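You operate a simulated robot arm through the tools that you are given. There is no shell and no other tool. Be economical: measure what you need, move in short steps, check, and stop when the job is done.

You are at the controls of a simulated two-armed robot. One attempt, no reset.

Task
Thin the GREEN jar with the yellow cup's water, then cap it.
Fine: cup empty, into the white tray; cap tight, jar into the orange holder; spill nothing. Set down upright: what you pick out.
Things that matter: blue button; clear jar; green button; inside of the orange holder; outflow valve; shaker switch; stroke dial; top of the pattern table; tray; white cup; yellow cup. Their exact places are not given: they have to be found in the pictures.

It is judged by the outcome, as a careful person would: the job done as asked, and still so three seconds after it is handed in. It fails if anything else is knocked over, pushed out of place, dropped, spilled or broken. A push-on lid holds only when it is set on centred and level and pressed home; a screw cap is set on level and turned clockwise until tight.

Robot
Two 7-joint arms with two-finger parallel grippers on one trunk, on a base that drives. Base frame: it is fixed to the floor where the robot stands at the start and does not move with it; the origin is under the middle of the robot, x ahead of it, y to its left, z up; the surface under the hand at the start is at about z = 86. Units: cm, rad, N and s.
The left shoulder is at the start at [7.1, 15.6, 108], the right one opposite. Places, roughly: blue button [50, 40, 90]; green button [50, 70, 90]; inside of the orange holder [70, 50, 90]; outflow valve [50, -50, 90]; shaker switch [50, 60, 90]; stroke dial [70, 30, 90]; top of the pattern table [60, 0, 90]; tray [80, 10, 90]. Payload 3.91 kg a hand.
The tool frame of a hand sits at the grasp point between the pads (the TCP): z along the fingers, y along the line on which they close. The tips reach 3 cm beyond it. Largest opening 11 cm; finger width 2, thickness 1; the body of the gripper, 4.8 by 11.2 cm, starts 5.5 cm behind the TCP.
Orientation is that of the tool frame in the base frame, as [roll, pitch, yaw] about the fixed x, y, z axes, in that order (R = Rz(yaw) Ry(pitch) Rx(roll)). With the fingers straight down and closing along the base's y, the tool's x points along the base's -x, its y along +y and its z along -z.

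Tools
- The arms move only by the tool jog_arm. It takes "left_commands", "right_commands" or both (then of equal length, played together; a hand with none holds still); each is a list of rows, each an object of numbers (a shift or turn left out is 0, a gripper value left out holds the last): "wx", "wy", "wz": the turn, a rotation vector about the tool's x, y, z in rad; "dx", "dy", "dz": the shift along the tool's x, y, z in cm; "fingers": the opening in per cent of the stroke, from 0 (shut) to 100 (fully open). In form: [{"wx": .., "wy": .., "wz": .., "dx": .., "dy": .., "dz": .., "fingers": ..}, ...]. A call has 1 to 20 rows; each row shifts and turns the commanded pose from where the row before left it, along the tool's axes as they then stand. Rows are played at 5 a second. More than 5 cm and 0.15 rad between two rows, or a gripper value outside its range, and nothing of the call is played. A pose out of reach is approached as far as the arm can. The call stops where the force on the tool passes 90 N (or 10 N more than at its start, if that is more) or the arm is blocked; 0.2 s more then pass. The fingers move at their own pace (about 10.8 cm/s each) and stop on an object; they squeeze with about 20 N. The grip force told is the motor's: it shows also when the fingers shut on nothing. Time passes only in rows, and 0.2 s behind the last, so rows that do not move let the fingers close. The reply holds the time, the measured pose of the TCP, the force on the tool along the base axes, the opening and the grip force, in the units named above and with some noise, with the torque about the TCP (base axes, N m) and any sound that the robot's microphone picked up.
- Cameras (640 x 400 px; columns grow to the right, rows downward): "scene" is now at [14.15, 2.04, 132.96]; the picture's right is [0.23, -0.97, 0.00], its down [-0.36, -0.09, -0.93] and it looks along [0.90, 0.21, -0.37] (base axes); focal length 214 px, centre (320, 200). "left" rides on the left gripper at [7.2, -1.7, -10.3] in its tool frame; the picture's right is [0.23, 0.97, 0.00], its down [-0.76, 0.18, -0.62] and it looks along [-0.61, 0.14, 0.78] (tool axes); focal length 222 px, centre (320, 200). "right" rides on the right gripper at [7.2, 1.7, -10.3] in its tool frame; the picture's right is [-0.23, 0.97, 0.00], its down [-0.76, -0.18, -0.62] and it looks along [-0.61, -0.14, 0.78] (tool axes); focal length 222 px, centre (320, 200).
- grab_frame(camera): a new picture of that camera. It takes no simulated time.
- lift_body(by): slides the trunk up (or, below 0, down) by that many cm; the arms and the scene camera ride with it, the base frame stays. It gives what a move gives, with no picture.
- base_move(legs): drives the robot by 1 to 6 legs, each [ahead, left, turn to the left] in cm, cm and rad, along the robot's own axes; the way and the turn of a leg run together, so that a leg with both is an arc; at most 150 cm and 3.142 rad a leg. The arms and the cameras ride along, it lands a little off, and it stops where it bumps. It gives what a move gives.
- pan_tilt(pan, tilt): turns the head with the scene camera to pan (to the left, within 1.501 rad either way) and tilt (down, from -0.506 to 1.204), counted from straight ahead of the robot. It gives what a move gives.
- measure_at(camera, pixels): for up to 12 pixels [column, row] of the newest picture of that camera ("zoom" is the newest enlarged one), the place [x, y, z] in the base frame of the surface seen there, good to about 0.3 cm. It takes no simulated time.
- enlarge(camera, box): a new picture of the part [left, top, right, bottom] of that camera's present view, enlarged. It takes no simulated time.
- job_done(): hands the job in; it is judged then, once.

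Work in short steps. Measure before you move; look again where a grasp or a placing could have gone wrong, and mend it. You have 80 turns and 62 pictures in all, those below and enlarged ones among them. Open the grippers and draw the arms clear of the work before you hand the job in, unless the task says otherwise; then end with one line.

The tools are called after "Call:" as name(argument=value, ...) on one line, values as JSON. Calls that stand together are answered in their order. jog_arm: Moves the arms, as the interface text tells. Its arguments: {"type":"object","properties":{"left_commands":{"type":"array"},"right_commands":{"type":"array"}},"required":[]} The other tools are called the same way: lift_body (by) slides the trunk up or down; base_move (legs) drives the base; pan_tilt (pan, tilt) turns the head that bears the scene camera; grab_frame (camera) takes a picture; measure_at (camera, pixels) gives the place of the surface under pixels of a picture; enlarge (camera, box) takes an enlarged picture of a part of a camera's view; job_done () hands the job in.

At the start:

```text
time: 0.0
left_ee_pos: [64.56, 36.01, 130.28]
left_orientation: [3.141, 0.0, 3.141]
left_force: [-0.3, 0.6, 0.3]
left_moment: [0.01, 0.03, -0.04]
left_opening: 11.0
left_finger_force: 0.1
right_ee_pos: [62.82, -12.25, 131.67]
right_orientation: [-3.141, 0.001, 3.141]
right_force: [-0.8, 0.4, 0.6]
right_moment: [-0.01, -0.03, 0.03]
right_opening: 10.99
right_finger_force: 0.0
trunk travel left (down, up): [-52.5, 41.5]
robot x, y, heading: [0.08, -0.12, -0.002]
head pan, tilt: [0.23, 0.384]
```

scene: 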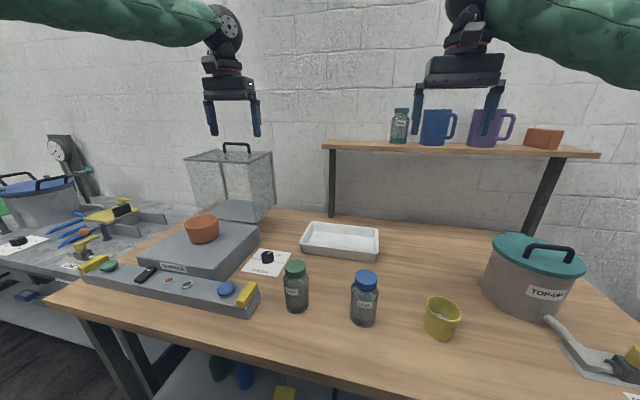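
right: 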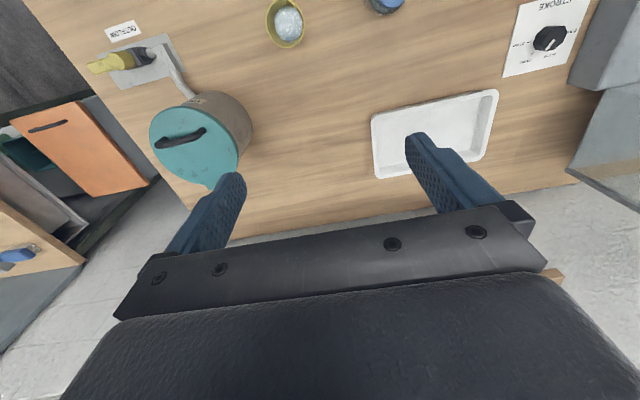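
left: 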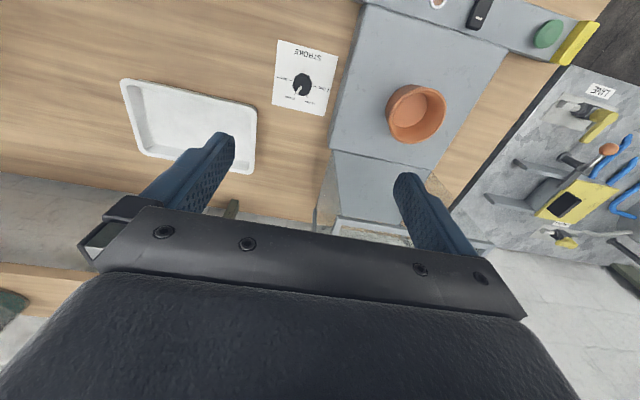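

The scene shows a green-capped jar (296,287), a blue-capped jar (364,298), and the yellow cup (442,318). I enlarge to read the labels and see the shaker and holder.

Call:
enlarge(camera="scene", box=[240, 240, 480, 390])

Call:
enlarge(camera="scene", box=[60, 130, 300, 320])

Call:
enlarge(camera="scene", box=[370, 90, 580, 170])

```text
2.67 times, centred on (360, 315) of scene
```

zoom: 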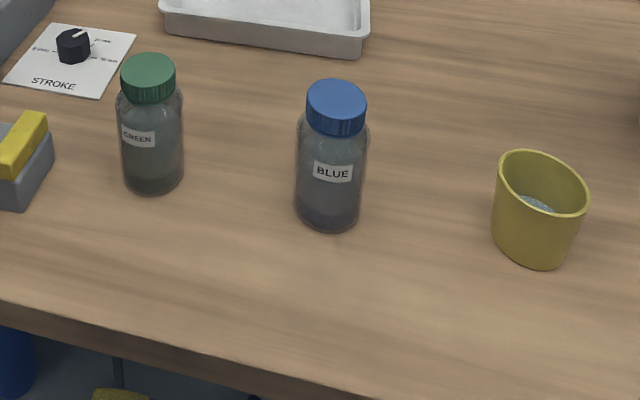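

```text
2.11 times, centred on (180, 225) of scene
```

zoom: 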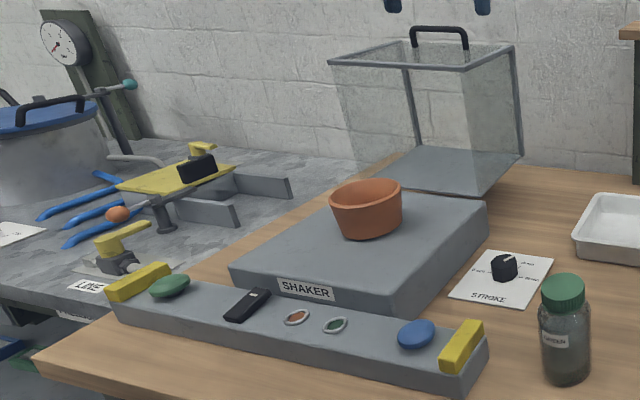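

```text
3.05 times, centred on (475, 130) of scene
```

zoom: 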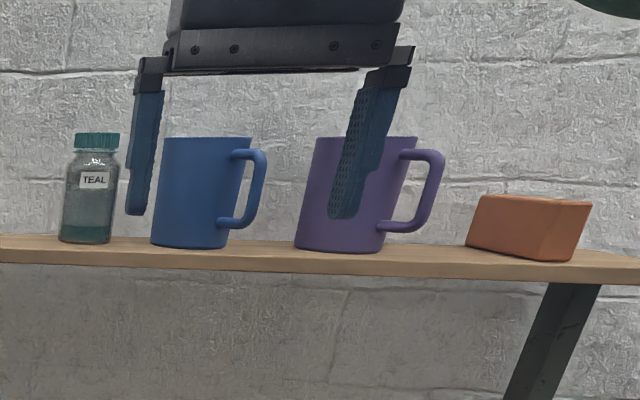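

Green jar is the one labelled GREEN, with a green ribbed (screw) cap. I measure the jar, cup, tray, and holder in the scene picture.

Call:
measure_at(camera="scene", pixels=[[295, 266], [296, 278], [296, 295], [297, 309], [365, 276], [364, 310], [442, 300], [441, 314], [441, 332], [340, 240], [202, 222], [202, 235]])

Call:
measure_at(camera="right", pixels=[[285, 22], [268, 22], [302, 22], [286, 2], [287, 45], [430, 110], [376, 120], [494, 95], [384, 175], [485, 155]])

Call:
measure_at(camera="left", pixels=[[418, 108], [388, 110], [446, 115], [420, 88], [410, 138], [360, 110], [440, 180], [460, 10]])

Call:
enlarge(camera="scene", box=[270, 250, 326, 320])

```text
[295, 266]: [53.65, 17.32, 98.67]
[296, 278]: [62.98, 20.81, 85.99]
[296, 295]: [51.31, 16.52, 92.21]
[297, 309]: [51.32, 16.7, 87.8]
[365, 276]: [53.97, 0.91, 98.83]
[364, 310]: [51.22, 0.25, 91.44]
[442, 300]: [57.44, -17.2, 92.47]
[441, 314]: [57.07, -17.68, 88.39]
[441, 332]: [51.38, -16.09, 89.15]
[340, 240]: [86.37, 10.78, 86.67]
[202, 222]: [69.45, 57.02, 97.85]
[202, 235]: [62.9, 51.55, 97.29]
```

```text
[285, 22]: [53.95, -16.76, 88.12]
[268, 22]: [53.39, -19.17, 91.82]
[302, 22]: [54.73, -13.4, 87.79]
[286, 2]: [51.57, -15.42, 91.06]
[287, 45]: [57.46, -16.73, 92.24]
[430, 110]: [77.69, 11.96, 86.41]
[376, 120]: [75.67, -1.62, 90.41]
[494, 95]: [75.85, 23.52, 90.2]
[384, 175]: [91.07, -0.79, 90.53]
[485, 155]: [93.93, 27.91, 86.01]
```

```text
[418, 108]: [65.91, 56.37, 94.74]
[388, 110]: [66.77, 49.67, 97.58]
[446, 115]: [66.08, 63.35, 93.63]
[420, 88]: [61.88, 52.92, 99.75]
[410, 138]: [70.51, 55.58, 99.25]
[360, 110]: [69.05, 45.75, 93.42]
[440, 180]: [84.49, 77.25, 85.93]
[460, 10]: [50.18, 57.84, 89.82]
```

```text
5.71 times, centred on (298, 285) of scene
```

zoom: 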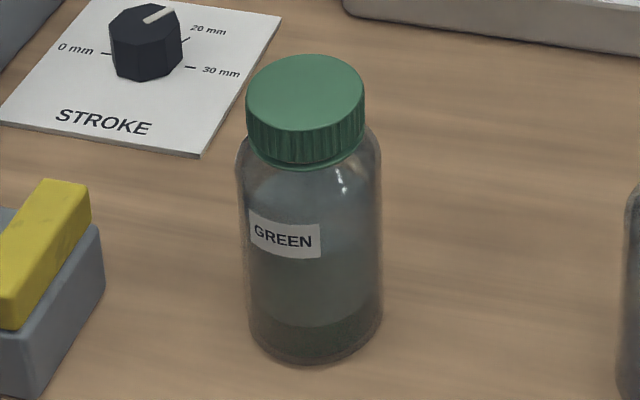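

The jar stands at about (54,17.5), z 86–98.8, and is near the reach limit, so I back the base up 14 cm to leave room for tilted hands, then look again.

Call:
base_move(legs=[[-14, 0, 0]])

Call:
pan_tilt(pan=0.1, tilt=0.5)

Call:
grab_frame(camera="scene")

```text
time: 1.3
left_ee_pos: [50.47, 36.07, 130.28]
left_orientation: [-3.141, 0.002, 3.141]
left_force: [-0.2, 0.0, -0.2]
left_moment: [0.0, -0.03, 0.01]
left_opening: 10.97
left_finger_force: 0.0
right_ee_pos: [48.78, -12.19, 131.79]
right_orientation: [3.141, -0.001, 3.141]
right_force: [-0.5, -0.1, 0.1]
right_moment: [-0.01, 0.03, -0.02]
right_opening: 11.0
right_finger_force: 0.2
trunk travel left (down, up): [-52.5, 41.5]
robot x, y, heading: [-14.29, -0.12, -0.001]
head pan, tilt: [0.23, 0.384]
```

```text
time: 2.0
left_ee_pos: [50.6, 35.99, 130.27]
left_orientation: [-3.141, 0.0, 3.141]
left_force: [-0.9, -0.9, -0.3]
left_moment: [0.02, 0.04, 0.01]
left_opening: 11.03
left_finger_force: 0.0
right_ee_pos: [48.87, -12.36, 131.76]
right_orientation: [-3.141, 0.0, 3.14]
right_force: [-0.3, -0.1, 0.0]
right_moment: [-0.02, 0.01, -0.04]
right_opening: 10.98
right_finger_force: 0.1
trunk travel left (down, up): [-52.5, 41.5]
robot x, y, heading: [-13.77, 0.14, -0.001]
head pan, tilt: [0.099, 0.499]
```

```text
54 pictures are left
```

scene: 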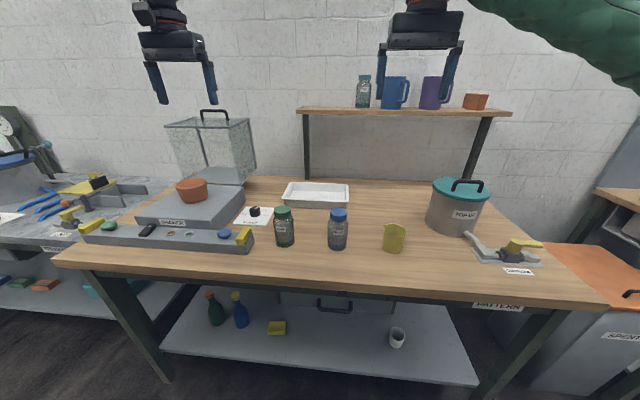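

Now the whole bench is in view; I measure the table's front edge, the panel's right end (250,238) and the jar outline.

Call:
measure_at(camera="scene", pixels=[[284, 272], [340, 278], [244, 236], [245, 247], [283, 210], [284, 216], [284, 230], [284, 243], [276, 230], [292, 230], [394, 228], [394, 242]])

Call:
enlarge(camera="scene", box=[260, 195, 360, 258])

```text
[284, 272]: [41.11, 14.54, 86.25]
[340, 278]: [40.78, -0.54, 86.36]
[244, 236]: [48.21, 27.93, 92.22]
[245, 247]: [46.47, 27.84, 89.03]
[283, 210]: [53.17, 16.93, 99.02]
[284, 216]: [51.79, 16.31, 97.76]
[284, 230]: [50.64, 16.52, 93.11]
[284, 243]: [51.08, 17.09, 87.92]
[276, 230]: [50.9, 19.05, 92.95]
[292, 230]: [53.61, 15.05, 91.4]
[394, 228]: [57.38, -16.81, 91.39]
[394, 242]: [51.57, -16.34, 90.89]
```

```text
6.35 times, centred on (310, 226) of scene
```

zoom: 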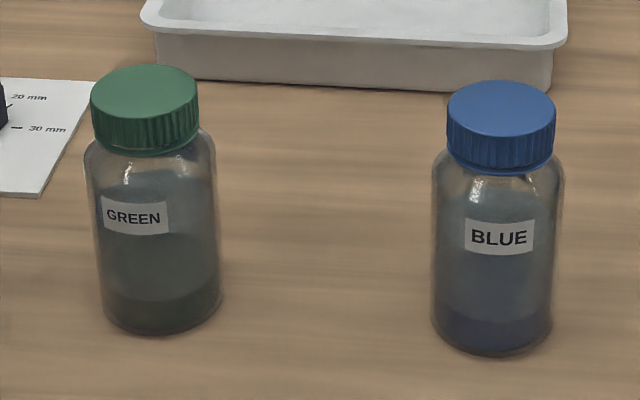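

I refine the cap and body geometry from the enlarged picture.

Call:
measure_at(camera="zoom", pixels=[[95, 92], [194, 85], [145, 69], [148, 110], [145, 90], [148, 150], [92, 240], [212, 240], [152, 270], [155, 325], [120, 158]])

```text
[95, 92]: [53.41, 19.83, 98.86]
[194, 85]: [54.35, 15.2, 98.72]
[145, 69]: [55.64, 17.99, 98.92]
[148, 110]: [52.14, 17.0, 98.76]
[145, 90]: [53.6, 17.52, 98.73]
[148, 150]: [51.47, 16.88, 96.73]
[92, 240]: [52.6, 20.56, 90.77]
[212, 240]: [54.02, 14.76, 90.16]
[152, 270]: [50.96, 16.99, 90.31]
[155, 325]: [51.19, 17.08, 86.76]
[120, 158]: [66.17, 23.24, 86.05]
```

Jar axis ≈ (53.9,17.5), cap Ø5, body Ø6.2. I tilt the left hand 60° forward (fingers 30° below horizontal) and bring it in line 12 cm in front of the jar.

Call:
jog_arm(left_commands=[{"wy": -0.15, "fingers": 85}, {"wy": -0.15}, {"wy": -0.15}, {"wy": -0.15}, {"wy": -0.15}, {"wy": -0.15}, {"wy": -0.147}, {"dy": -3.7}, {"dy": -3.7}, {"dy": -3.7}, {"dy": -3.7}, {"dy": -3.7}, {"dx": 3.5}, {"dx": 3.5}, {"dx": 3.5}, {"dx": 3.5}, {"dx": 3.5}, {"dx": 3.5}, {"dx": 0}, {"dx": 0}])

```text
time: 6.2
left_ee_pos: [44.98, 16.47, 114.3]
left_orientation: [3.141, 1.046, 3.139]
left_force: [0.0, 0.8, 0.2]
left_moment: [-0.01, -0.02, 0.02]
left_opening: 9.37
left_finger_force: 0.1
left hand out of reach, approached as far as the arm can: row 17, 18
right_ee_pos: [49.0, -12.27, 131.76]
right_orientation: [3.141, -0.001, 3.141]
right_force: [0.5, 0.0, -0.9]
right_moment: [-0.04, 0.05, 0.02]
right_opening: 11.02
right_finger_force: 0.1
trunk travel left (down, up): [-52.5, 41.5]
robot x, y, heading: [-14.3, 0.43, -0.002]
head pan, tilt: [0.099, 0.499]
```

The pose is too close to the body; I back the base up another 14 cm, with the hand still well above everything.

Call:
base_move(legs=[[-14, 0, 0]])

Call:
jog_arm(left_commands=[{"dx": 0}])

```text
time: 7.5
left_ee_pos: [30.81, 16.65, 114.32]
left_orientation: [3.14, 1.047, -3.14]
left_force: [-0.1, -0.5, 0.5]
left_moment: [0.01, 0.01, 0.01]
left_opening: 9.33
left_finger_force: 0.0
right_ee_pos: [34.67, -12.14, 131.76]
right_orientation: [-3.141, 0.001, -3.14]
right_force: [-0.1, 0.7, -0.2]
right_moment: [0.03, -0.06, 0.0]
right_opening: 11.0
right_finger_force: 0.0
trunk travel left (down, up): [-52.5, 41.5]
robot x, y, heading: [-28.39, -0.06, -0.001]
head pan, tilt: [0.099, 0.499]
```

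```text
time: 7.9
left_ee_pos: [30.87, 16.67, 114.33]
left_orientation: [3.14, 1.044, -3.14]
left_force: [-0.7, 0.2, -0.9]
left_moment: [0.0, 0.02, 0.02]
left_opening: 9.32
left_finger_force: 0.1
right_ee_pos: [35.12, -12.16, 131.7]
right_orientation: [3.141, -0.003, 3.141]
right_force: [0.4, -0.4, 0.5]
right_moment: [0.0, 0.03, -0.01]
right_opening: 11.02
right_finger_force: 0.1
trunk travel left (down, up): [-52.5, 41.5]
robot x, y, heading: [-28.3, -0.04, 0.002]
head pan, tilt: [0.099, 0.499]
```

I move to the pre-grasp point (43.6,17.5,96.5).

Call:
jog_arm(left_commands=[{"dx": 2.27, "dy": 0.2, "dz": 2.5}, {"dx": 2.27, "dy": 0.2, "dz": 2.5}, {"dx": 2.27, "dy": 0.2, "dz": 2.5}, {"dx": 2.25, "dy": 0.2, "dz": 2.5}, {"dz": 2.5}, {"dz": 2.5}, {"dz": 2.5}, {"dz": 2.4}, {"dz": 0}])

Call:
grab_frame(camera="left")

```text
time: 9.9
left_ee_pos: [43.64, 17.43, 96.75]
left_orientation: [3.141, 1.046, 3.14]
left_force: [0.5, 0.3, -0.2]
left_moment: [-0.04, 0.0, 0.01]
left_opening: 9.35
left_finger_force: 0.0
left hand out of reach, approached as far as the arm can: row 1
right_ee_pos: [34.87, -12.21, 131.82]
right_orientation: [-3.142, 0.0, -3.14]
right_force: [0.7, -0.2, -0.4]
right_moment: [-0.01, 0.02, 0.01]
right_opening: 11.0
right_finger_force: 0.1
trunk travel left (down, up): [-52.5, 41.5]
robot x, y, heading: [-28.41, 0.25, -0.002]
head pan, tilt: [0.099, 0.499]
```

```text
52 pictures are left
```

left: 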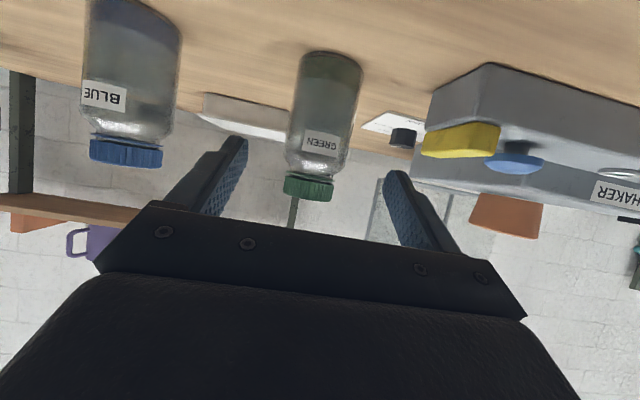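

The jar sits centred between the fingers (324,120). I advance 12 cm along the fingers and close gently on it.

Call:
jog_arm(left_commands=[{"dz": 2, "dx": 0.28}, {"dz": 2}, {"dz": 2}, {"dz": 2}, {"dz": 2}, {"dz": 2}, {"dz": 0}, {"fingers": 40}, {"fingers": 40}, {"fingers": 30}, {"fingers": 30}, {"fingers": 30}])

Call:
enlarge(camera="scene", box=[220, 130, 420, 255])

```text
time: 12.5
left_ee_pos: [53.92, 17.5, 90.39]
left_orientation: [3.141, 1.045, -3.141]
left_force: [1.7, -0.2, 3.4]
left_moment: [-0.12, -0.04, -0.04]
left_opening: 6.32
left_finger_force: 20.1
right_ee_pos: [34.91, -12.23, 131.68]
right_orientation: [3.141, 0.0, 3.14]
right_force: [0.0, -0.4, 0.5]
right_moment: [-0.01, -0.02, -0.01]
right_opening: 10.98
right_finger_force: 0.0
trunk travel left (down, up): [-52.5, 41.5]
robot x, y, heading: [-28.12, -0.21, -0.001]
head pan, tilt: [0.099, 0.499]
```

```text
3.20 times, centred on (320, 192) of scene
```

zoom: 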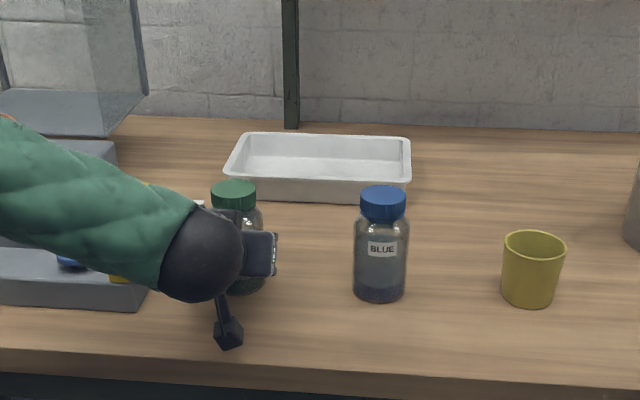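

The jar is held (6.32 cm, 20 N). Now I bring the right hand above the cap, pre-turned clockwise so there is room to unscrew.

Call:
jog_arm(right_commands=[{"dx": -4}, {"dx": -4}, {"dx": -4}, {"dx": -4}, {"dx": -3}, {"dy": 4.5}, {"dy": 4.5}, {"dy": 4.5}, {"dy": 4.5}, {"dy": 4.5}, {"dy": 4}, {"dy": 3.2}, {"wz": 0.15, "dz": 3}, {"wz": 0.15, "dz": 3}, {"wz": 0.15, "dz": 3}, {"wz": 0.15, "dz": 3}, {"wz": 0.15, "dz": 3}, {"wz": 0.15, "dz": 3}, {"dz": 3}, {"fingers": 75}])

Call:
grab_frame(camera="right")

Call:
grab_frame(camera="scene")

```text
time: 16.7
left_ee_pos: [54.07, 17.41, 90.31]
left_orientation: [3.141, 1.046, -3.141]
left_force: [1.1, -0.2, 3.4]
left_moment: [-0.07, -0.02, 0.03]
left_opening: 6.33
left_finger_force: 20.0
right_ee_pos: [53.8, 17.46, 110.83]
right_orientation: [-3.141, -0.001, 2.244]
right_force: [0.2, -0.9, -0.9]
right_moment: [0.0, 0.01, -0.03]
right_opening: 8.24
right_finger_force: 0.1
trunk travel left (down, up): [-52.5, 41.5]
robot x, y, heading: [-28.26, -0.36, -0.003]
head pan, tilt: [0.099, 0.499]
```

```text
50 pictures are left
```

right: 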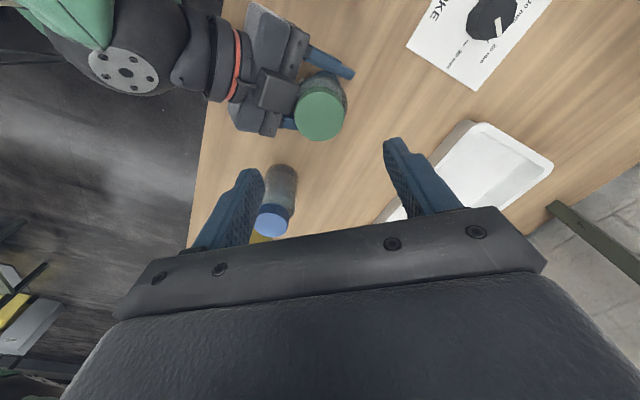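

```text
49 pictures are left
```

scene: 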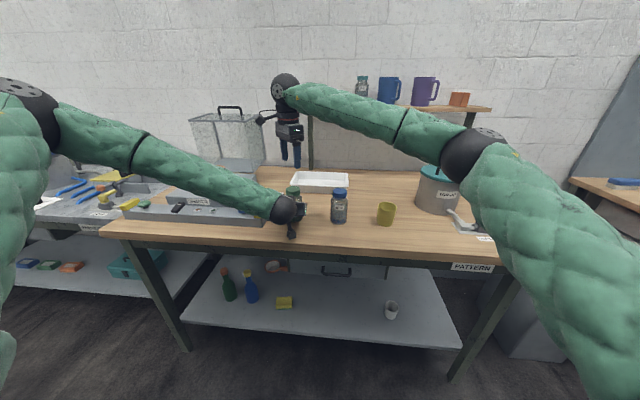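

I check the cap centre through the right hand camera (cap at (320,112)).

Call:
measure_at(camera="right", pixels=[[320, 114], [299, 114], [342, 114], [320, 93], [321, 134], [306, 99], [335, 130]])

```text
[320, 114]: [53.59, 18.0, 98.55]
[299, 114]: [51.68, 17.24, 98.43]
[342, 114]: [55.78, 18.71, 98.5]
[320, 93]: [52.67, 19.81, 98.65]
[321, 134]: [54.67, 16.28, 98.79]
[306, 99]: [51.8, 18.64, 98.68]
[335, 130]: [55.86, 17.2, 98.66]
```

Cap centre ≈ (53.8,17.7). I descend 12.1 cm so that the pads straddle the cap, then close.

Call:
jog_arm(right_commands=[{"dz": 3, "dx": 0.15, "dy": 0.12}, {"dz": 3}, {"dz": 3}, {"dz": 2.1}, {"dz": 1}, {"dz": 0}, {"fingers": 35}, {"fingers": 35}, {"fingers": 35}, {"fingers": 35}])

Call:
enlarge(camera="scene", box=[240, 130, 360, 245])

```text
time: 18.9
left_ee_pos: [54.01, 17.71, 90.39]
left_orientation: [-3.141, 1.044, -3.137]
left_force: [-5.0, 71.0, -6.1]
left_moment: [-4.73, -0.79, -2.44]
left_opening: 6.33
left_finger_force: 20.0
right_ee_pos: [54.1, 17.42, 98.44]
right_orientation: [-3.14, 0.002, 2.24]
right_force: [5.8, -71.9, 1.7]
right_moment: [-1.19, 0.26, 2.51]
right_opening: 7.06
right_finger_force: 20.0
trunk travel left (down, up): [-52.5, 41.5]
robot x, y, heading: [-27.77, 0.22, 0.001]
head pan, tilt: [0.099, 0.499]
```

```text
3.48 times, centred on (300, 188) of scene
```

zoom: 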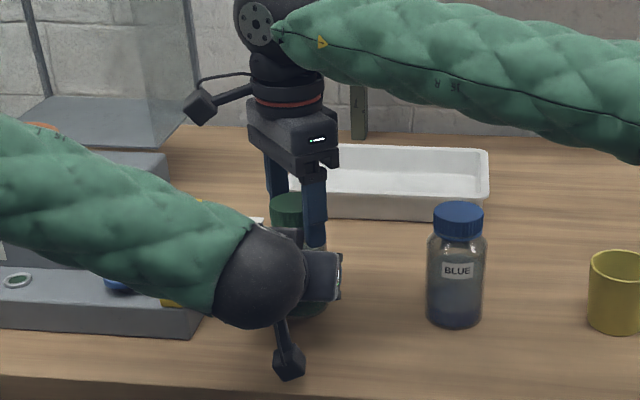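

The right finger jammed against the left hand's knuckle (72 N in y, opening 7.06). I open and lift, then turn so the pads close along y, clear of the left hand.

Call:
jog_arm(right_commands=[{"fingers": 75}, {"fingers": 75}, {"dz": -2}, {"dz": -2}, {"wz": -0.15}, {"wz": -0.15}, {"wz": -0.15}, {"fingers": 62}, {"dz": 0}])

Call:
grab_frame(camera="right")

```text
time: 20.9
left_ee_pos: [53.9, 17.61, 90.32]
left_orientation: [-3.141, 1.045, -3.14]
left_force: [-0.1, -0.1, -3.8]
left_moment: [-0.03, 0.0, 0.04]
left_opening: 6.36
left_finger_force: 20.5
right_ee_pos: [54.04, 17.91, 102.63]
right_orientation: [3.142, 0.001, 2.693]
right_force: [0.3, -0.5, 0.2]
right_moment: [0.02, -0.02, -0.02]
right_opening: 6.81
right_finger_force: 0.1
trunk travel left (down, up): [-52.5, 41.5]
robot x, y, heading: [-27.96, -0.23, -0.005]
head pan, tilt: [0.099, 0.499]
```

```text
47 pictures are left
```

right: 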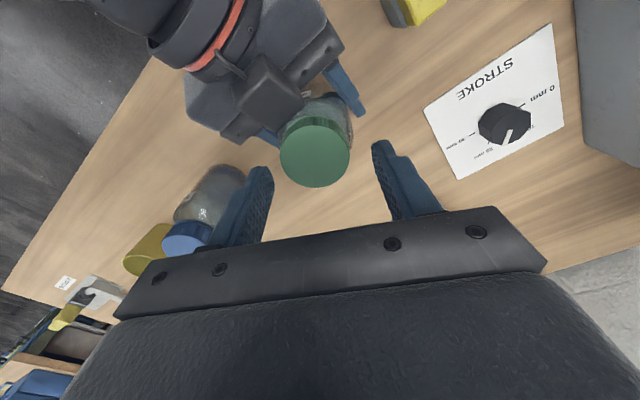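

I measure the cap outline for centring at this yaw.

Call:
measure_at(camera="right", pixels=[[315, 152], [283, 150], [347, 150], [314, 120], [316, 184]])

```text
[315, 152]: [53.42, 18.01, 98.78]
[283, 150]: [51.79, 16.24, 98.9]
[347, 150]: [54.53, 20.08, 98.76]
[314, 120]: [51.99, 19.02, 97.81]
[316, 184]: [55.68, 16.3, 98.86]
```

Cap centre ≈ (53.6,17.9). I descend to TCP z≈99.6 so the tips only cover the cap, and close.

Call:
jog_arm(right_commands=[{"dz": 1.5, "dx": 0.36, "dy": -0.17}, {"dz": 1.5}, {"dz": 0}, {"fingers": 35}, {"fingers": 35}, {"fingers": 35}, {"fingers": 35}])

```text
time: 22.5
left_ee_pos: [54.18, 17.54, 90.33]
left_orientation: [-3.141, 1.046, -3.141]
left_force: [5.5, 11.7, -3.4]
left_moment: [-0.5, 0.3, -0.03]
left_opening: 6.34
left_finger_force: 20.2
right_ee_pos: [53.49, 17.9, 99.6]
right_orientation: [-3.141, 0.0, 2.691]
right_force: [-6.4, -10.5, 0.6]
right_moment: [-0.52, 0.22, -0.05]
right_opening: 4.84
right_finger_force: 20.1
trunk travel left (down, up): [-52.5, 41.5]
robot x, y, heading: [-28.04, 0.06, -0.002]
head pan, tilt: [0.099, 0.499]
```

Cap gripped (4.84 cm, 20 N). I turn counter-clockwise (seen from above) about 1.2 rad and watch the torque.

Call:
jog_arm(right_commands=[{"wz": -0.1}, {"wz": -0.1}, {"wz": -0.15}, {"wz": -0.15}, {"wz": -0.15}, {"wz": -0.15}, {"wz": -0.15}, {"wz": -0.15}, {"wz": -0.15}, {"wz": 0}])

Call:
grab_frame(camera="right")

```text
time: 24.7
left_ee_pos: [53.96, 17.31, 90.29]
left_orientation: [3.141, 1.045, 3.14]
left_force: [-25.9, 0.9, -4.9]
left_moment: [0.49, -1.48, 0.78]
left_opening: 6.56
left_finger_force: 20.2
right_ee_pos: [53.58, 17.82, 99.64]
right_orientation: [3.141, 0.002, -2.339]
right_force: [27.4, 1.0, 3.4]
right_moment: [-0.45, -1.04, -0.67]
right_opening: 4.85
right_finger_force: 19.3
trunk travel left (down, up): [-52.5, 41.5]
robot x, y, heading: [-28.36, 0.04, -0.0]
head pan, tilt: [0.099, 0.499]
```

```text
46 pictures are left
```

right: 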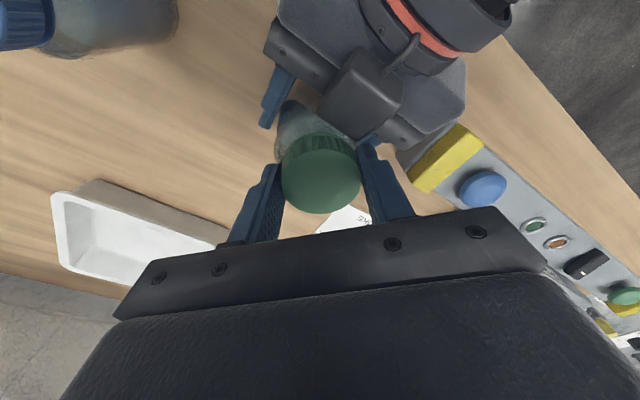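

Turned 1.25 rad, with some side force as a finger nears the left knuckle. I open, turn back and regrip for another stroke.

Call:
jog_arm(right_commands=[{"fingers": 62}, {"fingers": 62}, {"wz": 0.15}, {"wz": 0.15}, {"wz": 0.15}, {"wz": 0.15}, {"wz": 0.15}, {"wz": 0.15}, {"wz": 0.15}, {"wz": 0.15}, {"wz": 0}, {"fingers": 35}, {"fingers": 35}, {"fingers": 35}])

Call:
enlarge(camera="scene", box=[250, 150, 350, 240])

```text
time: 27.7
left_ee_pos: [54.05, 17.42, 90.26]
left_orientation: [3.14, 1.046, -3.14]
left_force: [6.3, 9.2, 3.5]
left_moment: [-0.41, 0.33, -0.03]
left_opening: 6.33
left_finger_force: 20.4
right_ee_pos: [53.44, 17.69, 99.61]
right_orientation: [-3.142, -0.001, 2.741]
right_force: [-4.8, -8.9, 0.7]
right_moment: [-0.28, 0.21, -0.08]
right_opening: 5.18
right_finger_force: 20.5
trunk travel left (down, up): [-52.5, 41.5]
robot x, y, heading: [-27.97, 0.24, 0.0]
head pan, tilt: [0.099, 0.499]
```

```text
4.44 times, centred on (300, 195) of scene
```

zoom: 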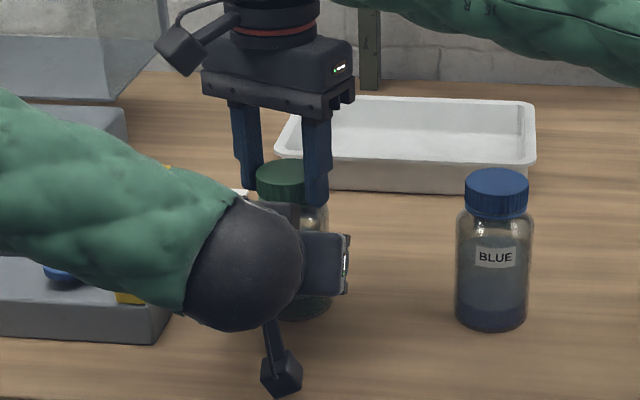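

Regripped; second counter-clockwise stroke.

Call:
jog_arm(right_commands=[{"wz": -0.15}, {"wz": -0.15}, {"wz": -0.15}, {"wz": -0.15}, {"wz": -0.15}, {"wz": -0.15}, {"wz": -0.15}, {"wz": -0.1}, {"wz": 0}, {"fingers": 62}, {"fingers": 62}])

Call:
grab_frame(camera="right")

```text
time: 30.1
left_ee_pos: [54.02, 17.36, 90.44]
left_orientation: [3.141, 1.046, -3.141]
left_force: [0.1, -0.5, 0.8]
left_moment: [0.02, 0.02, -0.01]
left_opening: 6.31
left_finger_force: 20.1
right_ee_pos: [53.58, 17.79, 99.69]
right_orientation: [3.141, 0.001, -2.39]
right_force: [-0.5, 0.5, -0.6]
right_moment: [0.0, -0.02, -0.01]
right_opening: 6.8
right_finger_force: 0.0
trunk travel left (down, up): [-52.5, 41.5]
robot x, y, heading: [-27.91, -0.22, -0.001]
head pan, tilt: [0.099, 0.499]
```

```text
44 pictures are left
```

right: 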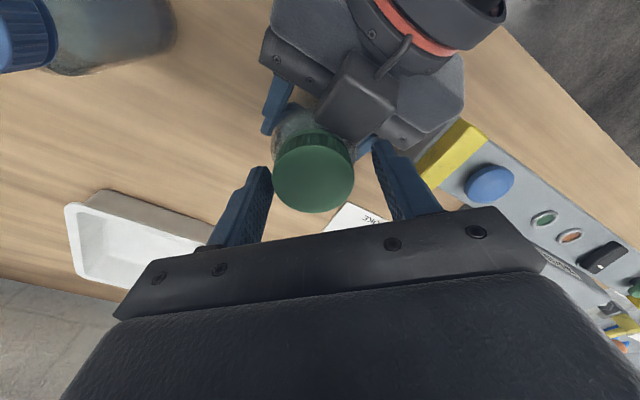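

The cap (313,172) may have risen; I measure its top height to see whether it is unscrewing.

Call:
measure_at(camera="right", pixels=[[314, 172], [280, 170], [348, 170], [314, 195], [314, 205], [313, 150]])

```text
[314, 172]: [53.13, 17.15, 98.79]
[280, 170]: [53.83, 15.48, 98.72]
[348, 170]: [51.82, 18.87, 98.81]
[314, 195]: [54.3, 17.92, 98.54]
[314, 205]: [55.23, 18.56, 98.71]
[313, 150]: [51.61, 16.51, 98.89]
```

Height unchanged, so I check with the left camera whether the jar (its label) turned along with the cap.

Call:
grab_frame(camera="left")

```text
43 pictures are left
```

left: 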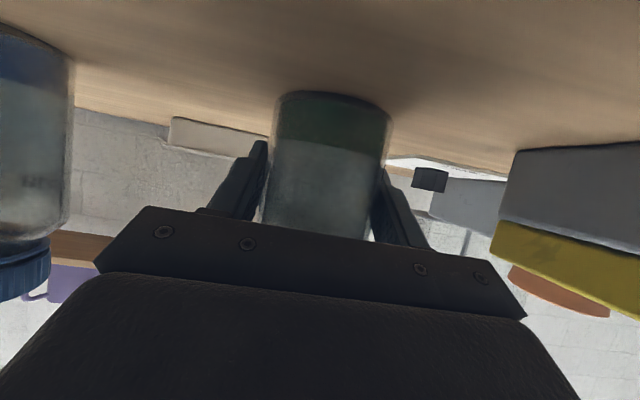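

Label hidden. I make a third stroke and read the torque at its end while still gripping.

Call:
jog_arm(right_commands=[{"wz": 0.15}, {"wz": 0.15}, {"wz": 0.15}, {"wz": 0.15}, {"wz": 0.15}, {"wz": 0.15}, {"wz": 0.15}, {"wz": 0.15, "dy": -0.15}, {"wz": 0}, {"fingers": 35}, {"fingers": 35}, {"fingers": 35}, {"wz": -0.15}, {"wz": -0.15}, {"wz": -0.15}, {"wz": -0.15}])

Call:
jog_arm(right_commands=[{"wz": -0.15}, {"wz": -0.15}, {"wz": -0.15}])

Call:
enlarge(camera="scene", box=[260, 170, 340, 230])

```text
time: 33.5
left_ee_pos: [53.97, 17.5, 90.41]
left_orientation: [3.14, 1.045, -3.139]
left_force: [7.1, 12.9, 3.0]
left_moment: [-0.43, 0.18, -0.02]
left_opening: 6.29
left_finger_force: 19.9
right_ee_pos: [53.45, 17.54, 99.65]
right_orientation: [3.141, 0.0, -2.991]
right_force: [-6.0, -14.2, -0.2]
right_moment: [-0.71, 0.36, -0.06]
right_opening: 4.96
right_finger_force: 19.8
trunk travel left (down, up): [-52.5, 41.5]
robot x, y, heading: [-28.08, -0.06, 0.002]
head pan, tilt: [0.099, 0.499]
```

```text
time: 34.3
left_ee_pos: [54.04, 17.62, 90.28]
left_orientation: [3.141, 1.045, -3.139]
left_force: [2.5, 21.6, 2.6]
left_moment: [-0.47, 0.03, -0.03]
left_opening: 6.33
left_finger_force: 20.3
right_ee_pos: [53.46, 17.65, 99.7]
right_orientation: [3.141, 0.0, -2.539]
right_force: [-2.3, -18.8, 2.4]
right_moment: [-1.0, 0.07, -0.07]
right_opening: 4.98
right_finger_force: 20.0
trunk travel left (down, up): [-52.5, 41.5]
robot x, y, heading: [-28.11, 0.51, 0.003]
head pan, tilt: [0.099, 0.499]
```

```text
6.67 times, centred on (300, 200) of scene
```

zoom: 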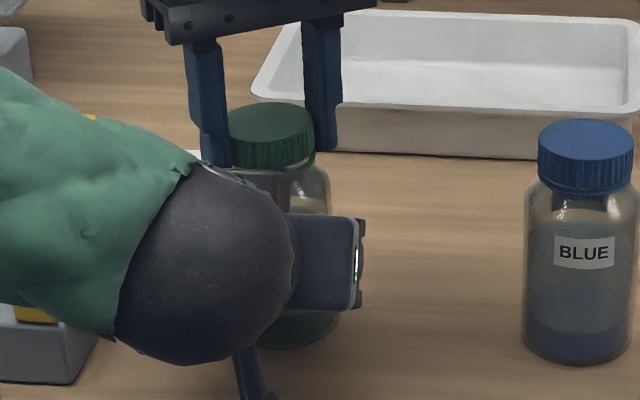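

Torque is now almost zero, so the cap turns freely. I try lifting it gently by 1 cm and watch the forces.

Call:
jog_arm(right_commands=[{"dz": -0.3}, {"dz": -0.3}, {"dz": -0.4}])

Call:
enlarge(camera="scene", box=[260, 170, 340, 230])

```text
time: 35.1
left_ee_pos: [53.94, 17.44, 90.42]
left_orientation: [3.141, 1.045, -3.141]
left_force: [-0.1, 7.5, 12.8]
left_moment: [-0.45, 0.07, -0.05]
left_opening: 6.41
left_finger_force: 20.2
right_ee_pos: [53.43, 17.8, 100.45]
right_orientation: [3.141, -0.002, -2.539]
right_force: [-0.3, -6.5, -16.4]
right_moment: [-0.1, 0.03, 0.02]
right_opening: 4.92
right_finger_force: 19.8
trunk travel left (down, up): [-52.5, 41.5]
robot x, y, heading: [-27.81, -0.11, 0.004]
head pan, tilt: [0.099, 0.499]
```

```text
6.67 times, centred on (300, 200) of scene
```

zoom: 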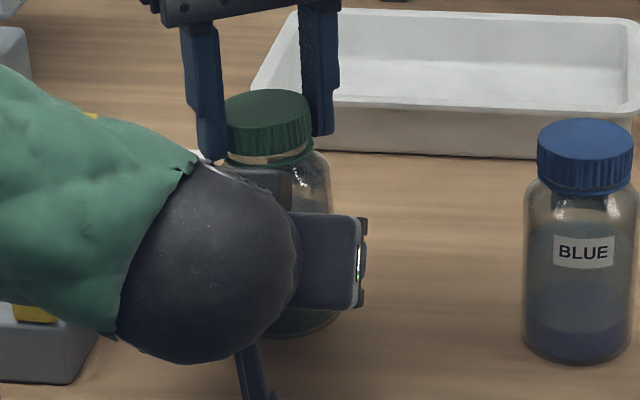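

A gap has opened under the cap, but a 16 N pull remains; I turn a bit more while lifting slightly.

Call:
jog_arm(right_commands=[{"wz": -0.1, "dz": -0.05}, {"wz": -0.1, "dz": -0.05}, {"wz": -0.1, "dz": -0.1}, {"dz": -0.2}, {"dz": -0.2}])

Call:
enlarge(camera="scene", box=[260, 170, 340, 230])

```text
time: 36.3
left_ee_pos: [54.03, 17.63, 90.31]
left_orientation: [-3.14, 1.045, -3.14]
left_force: [-0.2, 7.3, 13.8]
left_moment: [-0.52, 0.12, -0.06]
left_opening: 6.33
left_finger_force: 19.9
right_ee_pos: [53.56, 17.6, 101.13]
right_orientation: [-3.141, 0.0, -2.241]
right_force: [0.9, -6.4, -17.1]
right_moment: [-0.25, -0.1, 0.03]
right_opening: 4.9
right_finger_force: 19.4
trunk travel left (down, up): [-52.5, 41.5]
robot x, y, heading: [-28.0, 0.23, -0.003]
head pan, tilt: [0.099, 0.499]
```

```text
6.67 times, centred on (300, 200) of scene
```

zoom: 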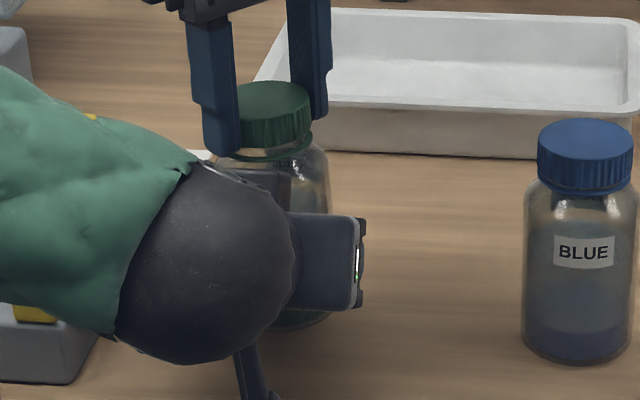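

The jar itself slid up with the cap, so the thread is still engaged and just loose. I lower it back to the table and continue with more unscrewing strokes.

Call:
jog_arm(right_commands=[{"dz": 0.4}, {"dz": 0.4}, {"dz": 0.3}, {"dz": 0.2}, {"dz": 0.1}, {"dz": 0}])

Call:
enlarge(camera="scene", box=[260, 170, 340, 230])

```text
time: 37.7
left_ee_pos: [53.77, 17.6, 89.79]
left_orientation: [-3.141, 1.037, -3.141]
left_force: [-7.4, 1.2, -69.7]
left_moment: [-0.79, -2.45, 0.46]
left_opening: 6.34
left_finger_force: 19.8
right_ee_pos: [53.45, 17.51, 100.08]
right_orientation: [-3.141, 0.003, -2.241]
right_force: [7.4, -1.4, 66.3]
right_moment: [0.53, 1.47, -0.48]
right_opening: 4.87
right_finger_force: 19.8
trunk travel left (down, up): [-52.5, 41.5]
robot x, y, heading: [-27.68, -0.15, 0.004]
head pan, tilt: [0.099, 0.499]
```

```text
6.67 times, centred on (300, 200) of scene
```

zoom: 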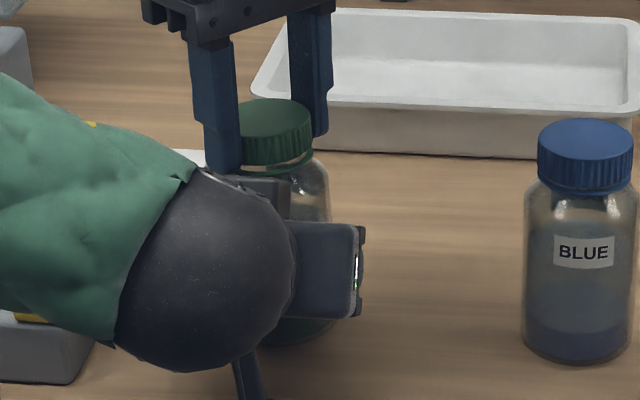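

The right finger presses on the left hand (66 N). I raise 0.5, release the cap, turn back and look at the actual state from above.

Call:
jog_arm(right_commands=[{"dz": -0.5}, {"fingers": 65}, {"fingers": 65}, {"dz": -1.5}, {"dz": -1.5}, {"wz": 0.15}, {"wz": 0.15}, {"wz": 0.15}, {"wz": 0.15}, {"wz": 0.15}, {"wz": 0.15}, {"wz": 0.15}, {"wz": 0.15}])

Call:
grab_frame(camera="right")

Call:
enlarge(camera="scene", box=[260, 170, 340, 230])

```text
time: 40.5
left_ee_pos: [53.98, 17.45, 90.33]
left_orientation: [3.141, 1.045, -3.14]
left_force: [0.5, 0.4, -2.6]
left_moment: [0.04, -0.01, 0.01]
left_opening: 6.23
left_finger_force: 19.9
right_ee_pos: [53.55, 17.77, 103.24]
right_orientation: [3.14, 0.001, 2.841]
right_force: [0.4, 0.1, -0.8]
right_moment: [0.01, -0.01, 0.02]
right_opening: 7.16
right_finger_force: 0.1
trunk travel left (down, up): [-52.5, 41.5]
robot x, y, heading: [-27.78, -0.17, -0.0]
head pan, tilt: [0.099, 0.499]
```

```text
38 pictures are left
```

right: 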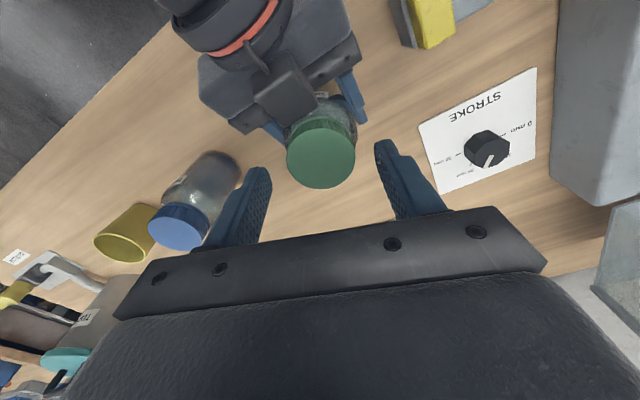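

```text
6.67 times, centred on (300, 200) of scene
```

zoom: 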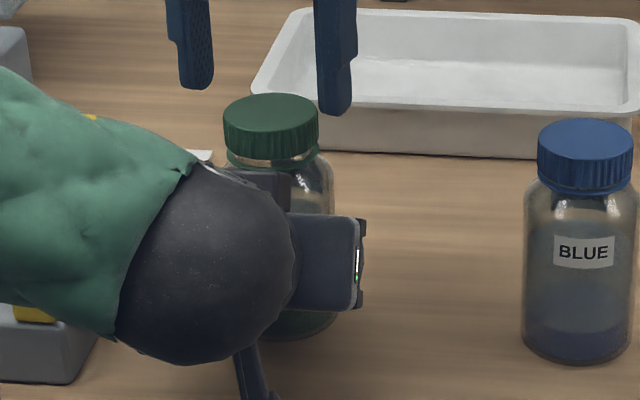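

The cap now stands visibly above the neck ring, so it is coming off. I measure its height and centre.

Call:
measure_at(camera="right", pixels=[[320, 152], [289, 152], [352, 150], [320, 122], [321, 186]])

Call:
measure_at(camera="zoom", pixels=[[270, 110], [230, 112], [312, 112], [305, 335], [325, 300], [330, 180]])

```text
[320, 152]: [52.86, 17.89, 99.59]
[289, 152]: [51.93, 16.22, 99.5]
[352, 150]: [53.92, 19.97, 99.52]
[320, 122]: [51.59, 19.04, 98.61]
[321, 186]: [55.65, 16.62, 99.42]
```

```text
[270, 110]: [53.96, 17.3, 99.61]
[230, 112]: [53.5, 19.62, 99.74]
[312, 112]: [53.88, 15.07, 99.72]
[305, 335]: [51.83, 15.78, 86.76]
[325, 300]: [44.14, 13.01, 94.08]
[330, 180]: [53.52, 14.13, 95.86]
```

Cap top now at 99.6 (+0.85): it is coming off. I regrip at TCP z≈100.4 and make another stroke.

Call:
jog_arm(right_commands=[{"dz": 1.5}, {"dz": 1.35}, {"fingers": 35}, {"fingers": 35}, {"fingers": 35}, {"wz": -0.15}, {"wz": -0.15}, {"wz": -0.15}, {"wz": -0.15}, {"wz": -0.15}, {"wz": -0.15}, {"wz": -0.15}, {"wz": -0.15}, {"wz": 0}])

Call:
enlarge(camera="scene", box=[260, 170, 340, 230])

```text
time: 43.5
left_ee_pos: [53.88, 17.38, 90.32]
left_orientation: [-3.141, 1.042, 3.139]
left_force: [-13.1, -4.9, -5.7]
left_moment: [0.25, -1.19, 0.43]
left_opening: 6.33
left_finger_force: 19.8
right_ee_pos: [53.5, 17.59, 100.46]
right_orientation: [3.14, 0.001, -2.24]
right_force: [13.5, 6.2, 3.0]
right_moment: [0.26, -0.17, -0.38]
right_opening: 5.16
right_finger_force: 20.0
trunk travel left (down, up): [-52.5, 41.5]
robot x, y, heading: [-27.93, -0.14, -0.001]
head pan, tilt: [0.099, 0.499]
```

```text
6.67 times, centred on (300, 200) of scene
```

zoom: 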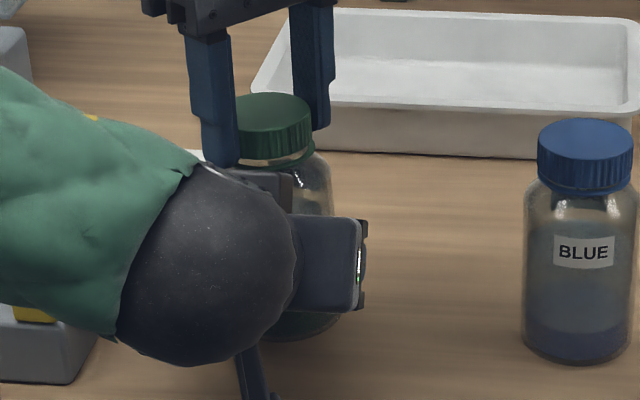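

One more stroke in the same way, ending with a small 0.4 cm lift test.

Call:
jog_arm(right_commands=[{"fingers": 65}, {"fingers": 65}, {"wz": 0.15}, {"wz": 0.15}, {"wz": 0.15}, {"wz": 0.15}, {"wz": 0.15}, {"wz": 0.15}, {"wz": 0.15}, {"wz": 0.15, "dz": -0.15}, {"fingers": 35}, {"fingers": 35}, {"fingers": 35}, {"wz": -0.15}, {"wz": -0.15}, {"wz": -0.15}, {"wz": -0.15}, {"wz": -0.15}, {"wz": -0.15}, {"wz": -0.15}])

Call:
jog_arm(right_commands=[{"dz": -0.2}, {"dz": -0.2}])

Call:
enlarge(camera="scene", box=[260, 170, 340, 230])

```text
time: 47.7
left_ee_pos: [54.0, 17.51, 90.33]
left_orientation: [3.142, 1.043, -3.14]
left_force: [-5.6, 11.2, -5.1]
left_moment: [-0.83, -0.43, 0.11]
left_opening: 6.31
left_finger_force: 20.3
right_ee_pos: [53.46, 17.52, 100.51]
right_orientation: [3.141, 0.0, -2.388]
right_force: [5.8, -11.1, 2.0]
right_moment: [-0.4, -0.19, -0.13]
right_opening: 4.84
right_finger_force: 20.1
trunk travel left (down, up): [-52.5, 41.5]
robot x, y, heading: [-28.14, -0.13, 0.001]
head pan, tilt: [0.099, 0.499]
```

```text
time: 48.3
left_ee_pos: [54.04, 17.43, 90.41]
left_orientation: [-3.142, 1.046, -3.139]
left_force: [-5.5, 6.2, 4.1]
left_moment: [-0.64, -0.43, -0.01]
left_opening: 6.35
left_finger_force: 20.1
right_ee_pos: [53.56, 17.74, 100.96]
right_orientation: [-3.141, -0.001, -2.392]
right_force: [4.8, -7.7, -6.7]
right_moment: [-0.13, -0.06, 0.0]
right_opening: 4.8
right_finger_force: 20.0
trunk travel left (down, up): [-52.5, 41.5]
robot x, y, heading: [-27.66, -0.38, -0.0]
head pan, tilt: [0.099, 0.499]
```

```text
6.67 times, centred on (300, 200) of scene
```

zoom: 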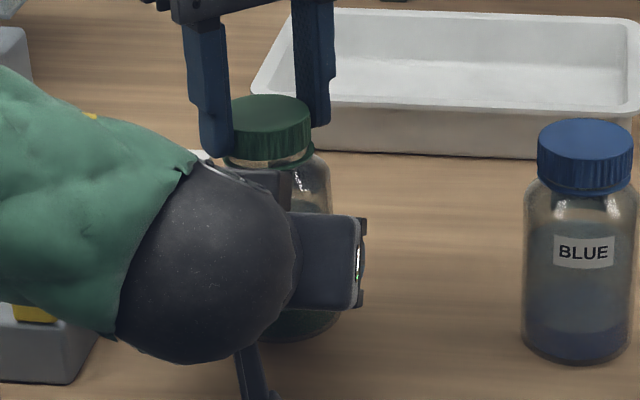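

Only a small pull so far; I lift another 0.5 cm to tell free from engaged.

Call:
jog_arm(right_commands=[{"dz": -0.25}, {"dz": -0.25}])

Call:
enlarge(camera="scene", box=[260, 170, 340, 230])

```text
time: 48.9
left_ee_pos: [53.97, 17.58, 90.3]
left_orientation: [-3.14, 1.044, -3.14]
left_force: [-0.5, 2.0, -1.3]
left_moment: [-0.21, -0.15, 0.0]
left_opening: 6.35
left_finger_force: 19.5
right_ee_pos: [53.53, 17.7, 101.63]
right_orientation: [-3.141, 0.002, -2.387]
right_force: [0.7, -2.2, -1.3]
right_moment: [-0.01, -0.01, -0.01]
right_opening: 4.81
right_finger_force: 20.0
trunk travel left (down, up): [-52.5, 41.5]
robot x, y, heading: [-27.92, 0.21, 0.002]
head pan, tilt: [0.099, 0.499]
```

```text
6.67 times, centred on (300, 200) of scene
```

zoom: 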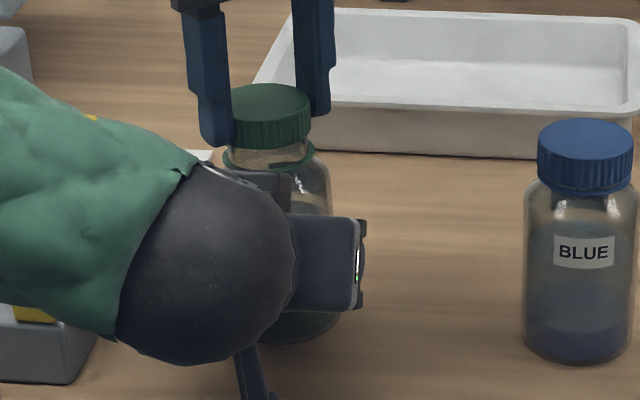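

The cap is free (force ~1 N). I lift it clear, turn the hand straight, and carry it to the clear spot at (66,6).

Call:
jog_arm(right_commands=[{"dz": -2}, {"dz": -4}, {"dz": -4}, {"wz": 0.15}, {"wz": 0.15}, {"wz": 0.15}, {"wz": 0.15}, {"wz": 0.15}, {"dx": -3, "dy": -3}, {"dx": -3, "dy": -3}, {"dx": -3, "dy": -3}, {"dx": -3.5, "dy": -2.7}, {"dz": 4}, {"dz": 4}, {"dz": 4}, {"dz": 4}, {"dz": 3}, {"dz": 0}])

Call:
grab_frame(camera="scene")

```text
time: 52.7
left_ee_pos: [53.94, 17.48, 90.32]
left_orientation: [3.142, 1.045, -3.141]
left_force: [1.0, 0.5, -3.5]
left_moment: [-0.01, -0.03, 0.01]
left_opening: 6.24
left_finger_force: 20.4
right_ee_pos: [65.99, 5.99, 92.36]
right_orientation: [3.141, -0.002, -3.139]
right_force: [-0.5, -0.8, 0.0]
right_moment: [0.02, -0.02, 0.01]
right_opening: 4.81
right_finger_force: 19.8
trunk travel left (down, up): [-52.5, 41.5]
robot x, y, heading: [-27.79, -0.2, -0.002]
head pan, tilt: [0.099, 0.499]
```

```text
33 pictures are left
```

scene: 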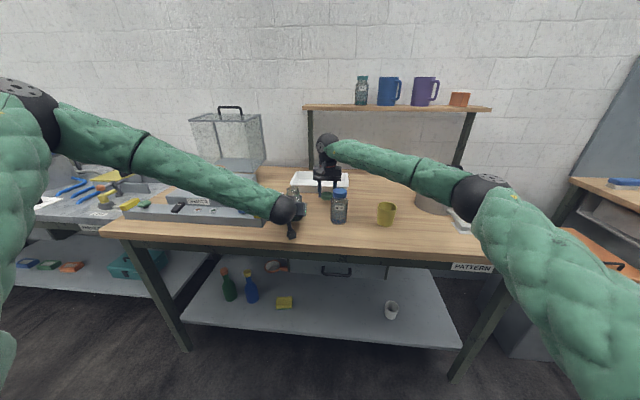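

I lower slowly in small steps until the cap touches the table, then read the force.

Call:
jog_arm(right_commands=[{"dz": 1}, {"dz": 1}, {"dz": 0.4}, {"dz": 0.3}, {"dz": 0}])

Call:
enlarge(camera="scene", box=[280, 160, 380, 230])

```text
time: 53.9
left_ee_pos: [54.0, 17.44, 90.35]
left_orientation: [3.14, 1.045, -3.139]
left_force: [-0.6, -0.1, -3.4]
left_moment: [-0.01, -0.02, -0.01]
left_opening: 6.23
left_finger_force: 20.4
right_ee_pos: [66.02, 5.97, 89.72]
right_orientation: [-3.141, -0.001, -3.14]
right_force: [-0.1, 0.6, 0.3]
right_moment: [-0.01, 0.01, -0.02]
right_opening: 4.81
right_finger_force: 20.1
trunk travel left (down, up): [-52.5, 41.5]
robot x, y, heading: [-27.8, 0.13, -0.003]
head pan, tilt: [0.099, 0.499]
```

```text
5.71 times, centred on (330, 195) of scene
```

zoom: 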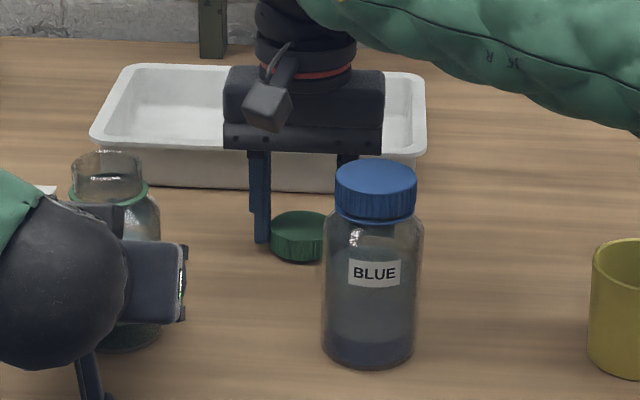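

Cap is just above the table; continue in 0.15 cm steps, then release when contact appears.

Call:
jog_arm(right_commands=[{"dz": 0.15}, {"dz": 0.15}, {"dz": 0.15}])

```text
time: 54.7
left_ee_pos: [53.98, 17.47, 90.41]
left_orientation: [3.142, 1.046, 3.141]
left_force: [-0.3, 0.0, -3.9]
left_moment: [-0.01, -0.01, 0.01]
left_opening: 6.22
left_finger_force: 19.7
right_ee_pos: [65.92, 6.1, 89.34]
right_orientation: [-3.141, -0.001, -3.14]
right_force: [1.2, 0.0, 2.9]
right_moment: [-0.04, -0.12, 0.01]
right_opening: 4.81
right_finger_force: 19.9
trunk travel left (down, up): [-52.5, 41.5]
robot x, y, heading: [-27.98, -0.1, -0.003]
head pan, tilt: [0.099, 0.499]
```

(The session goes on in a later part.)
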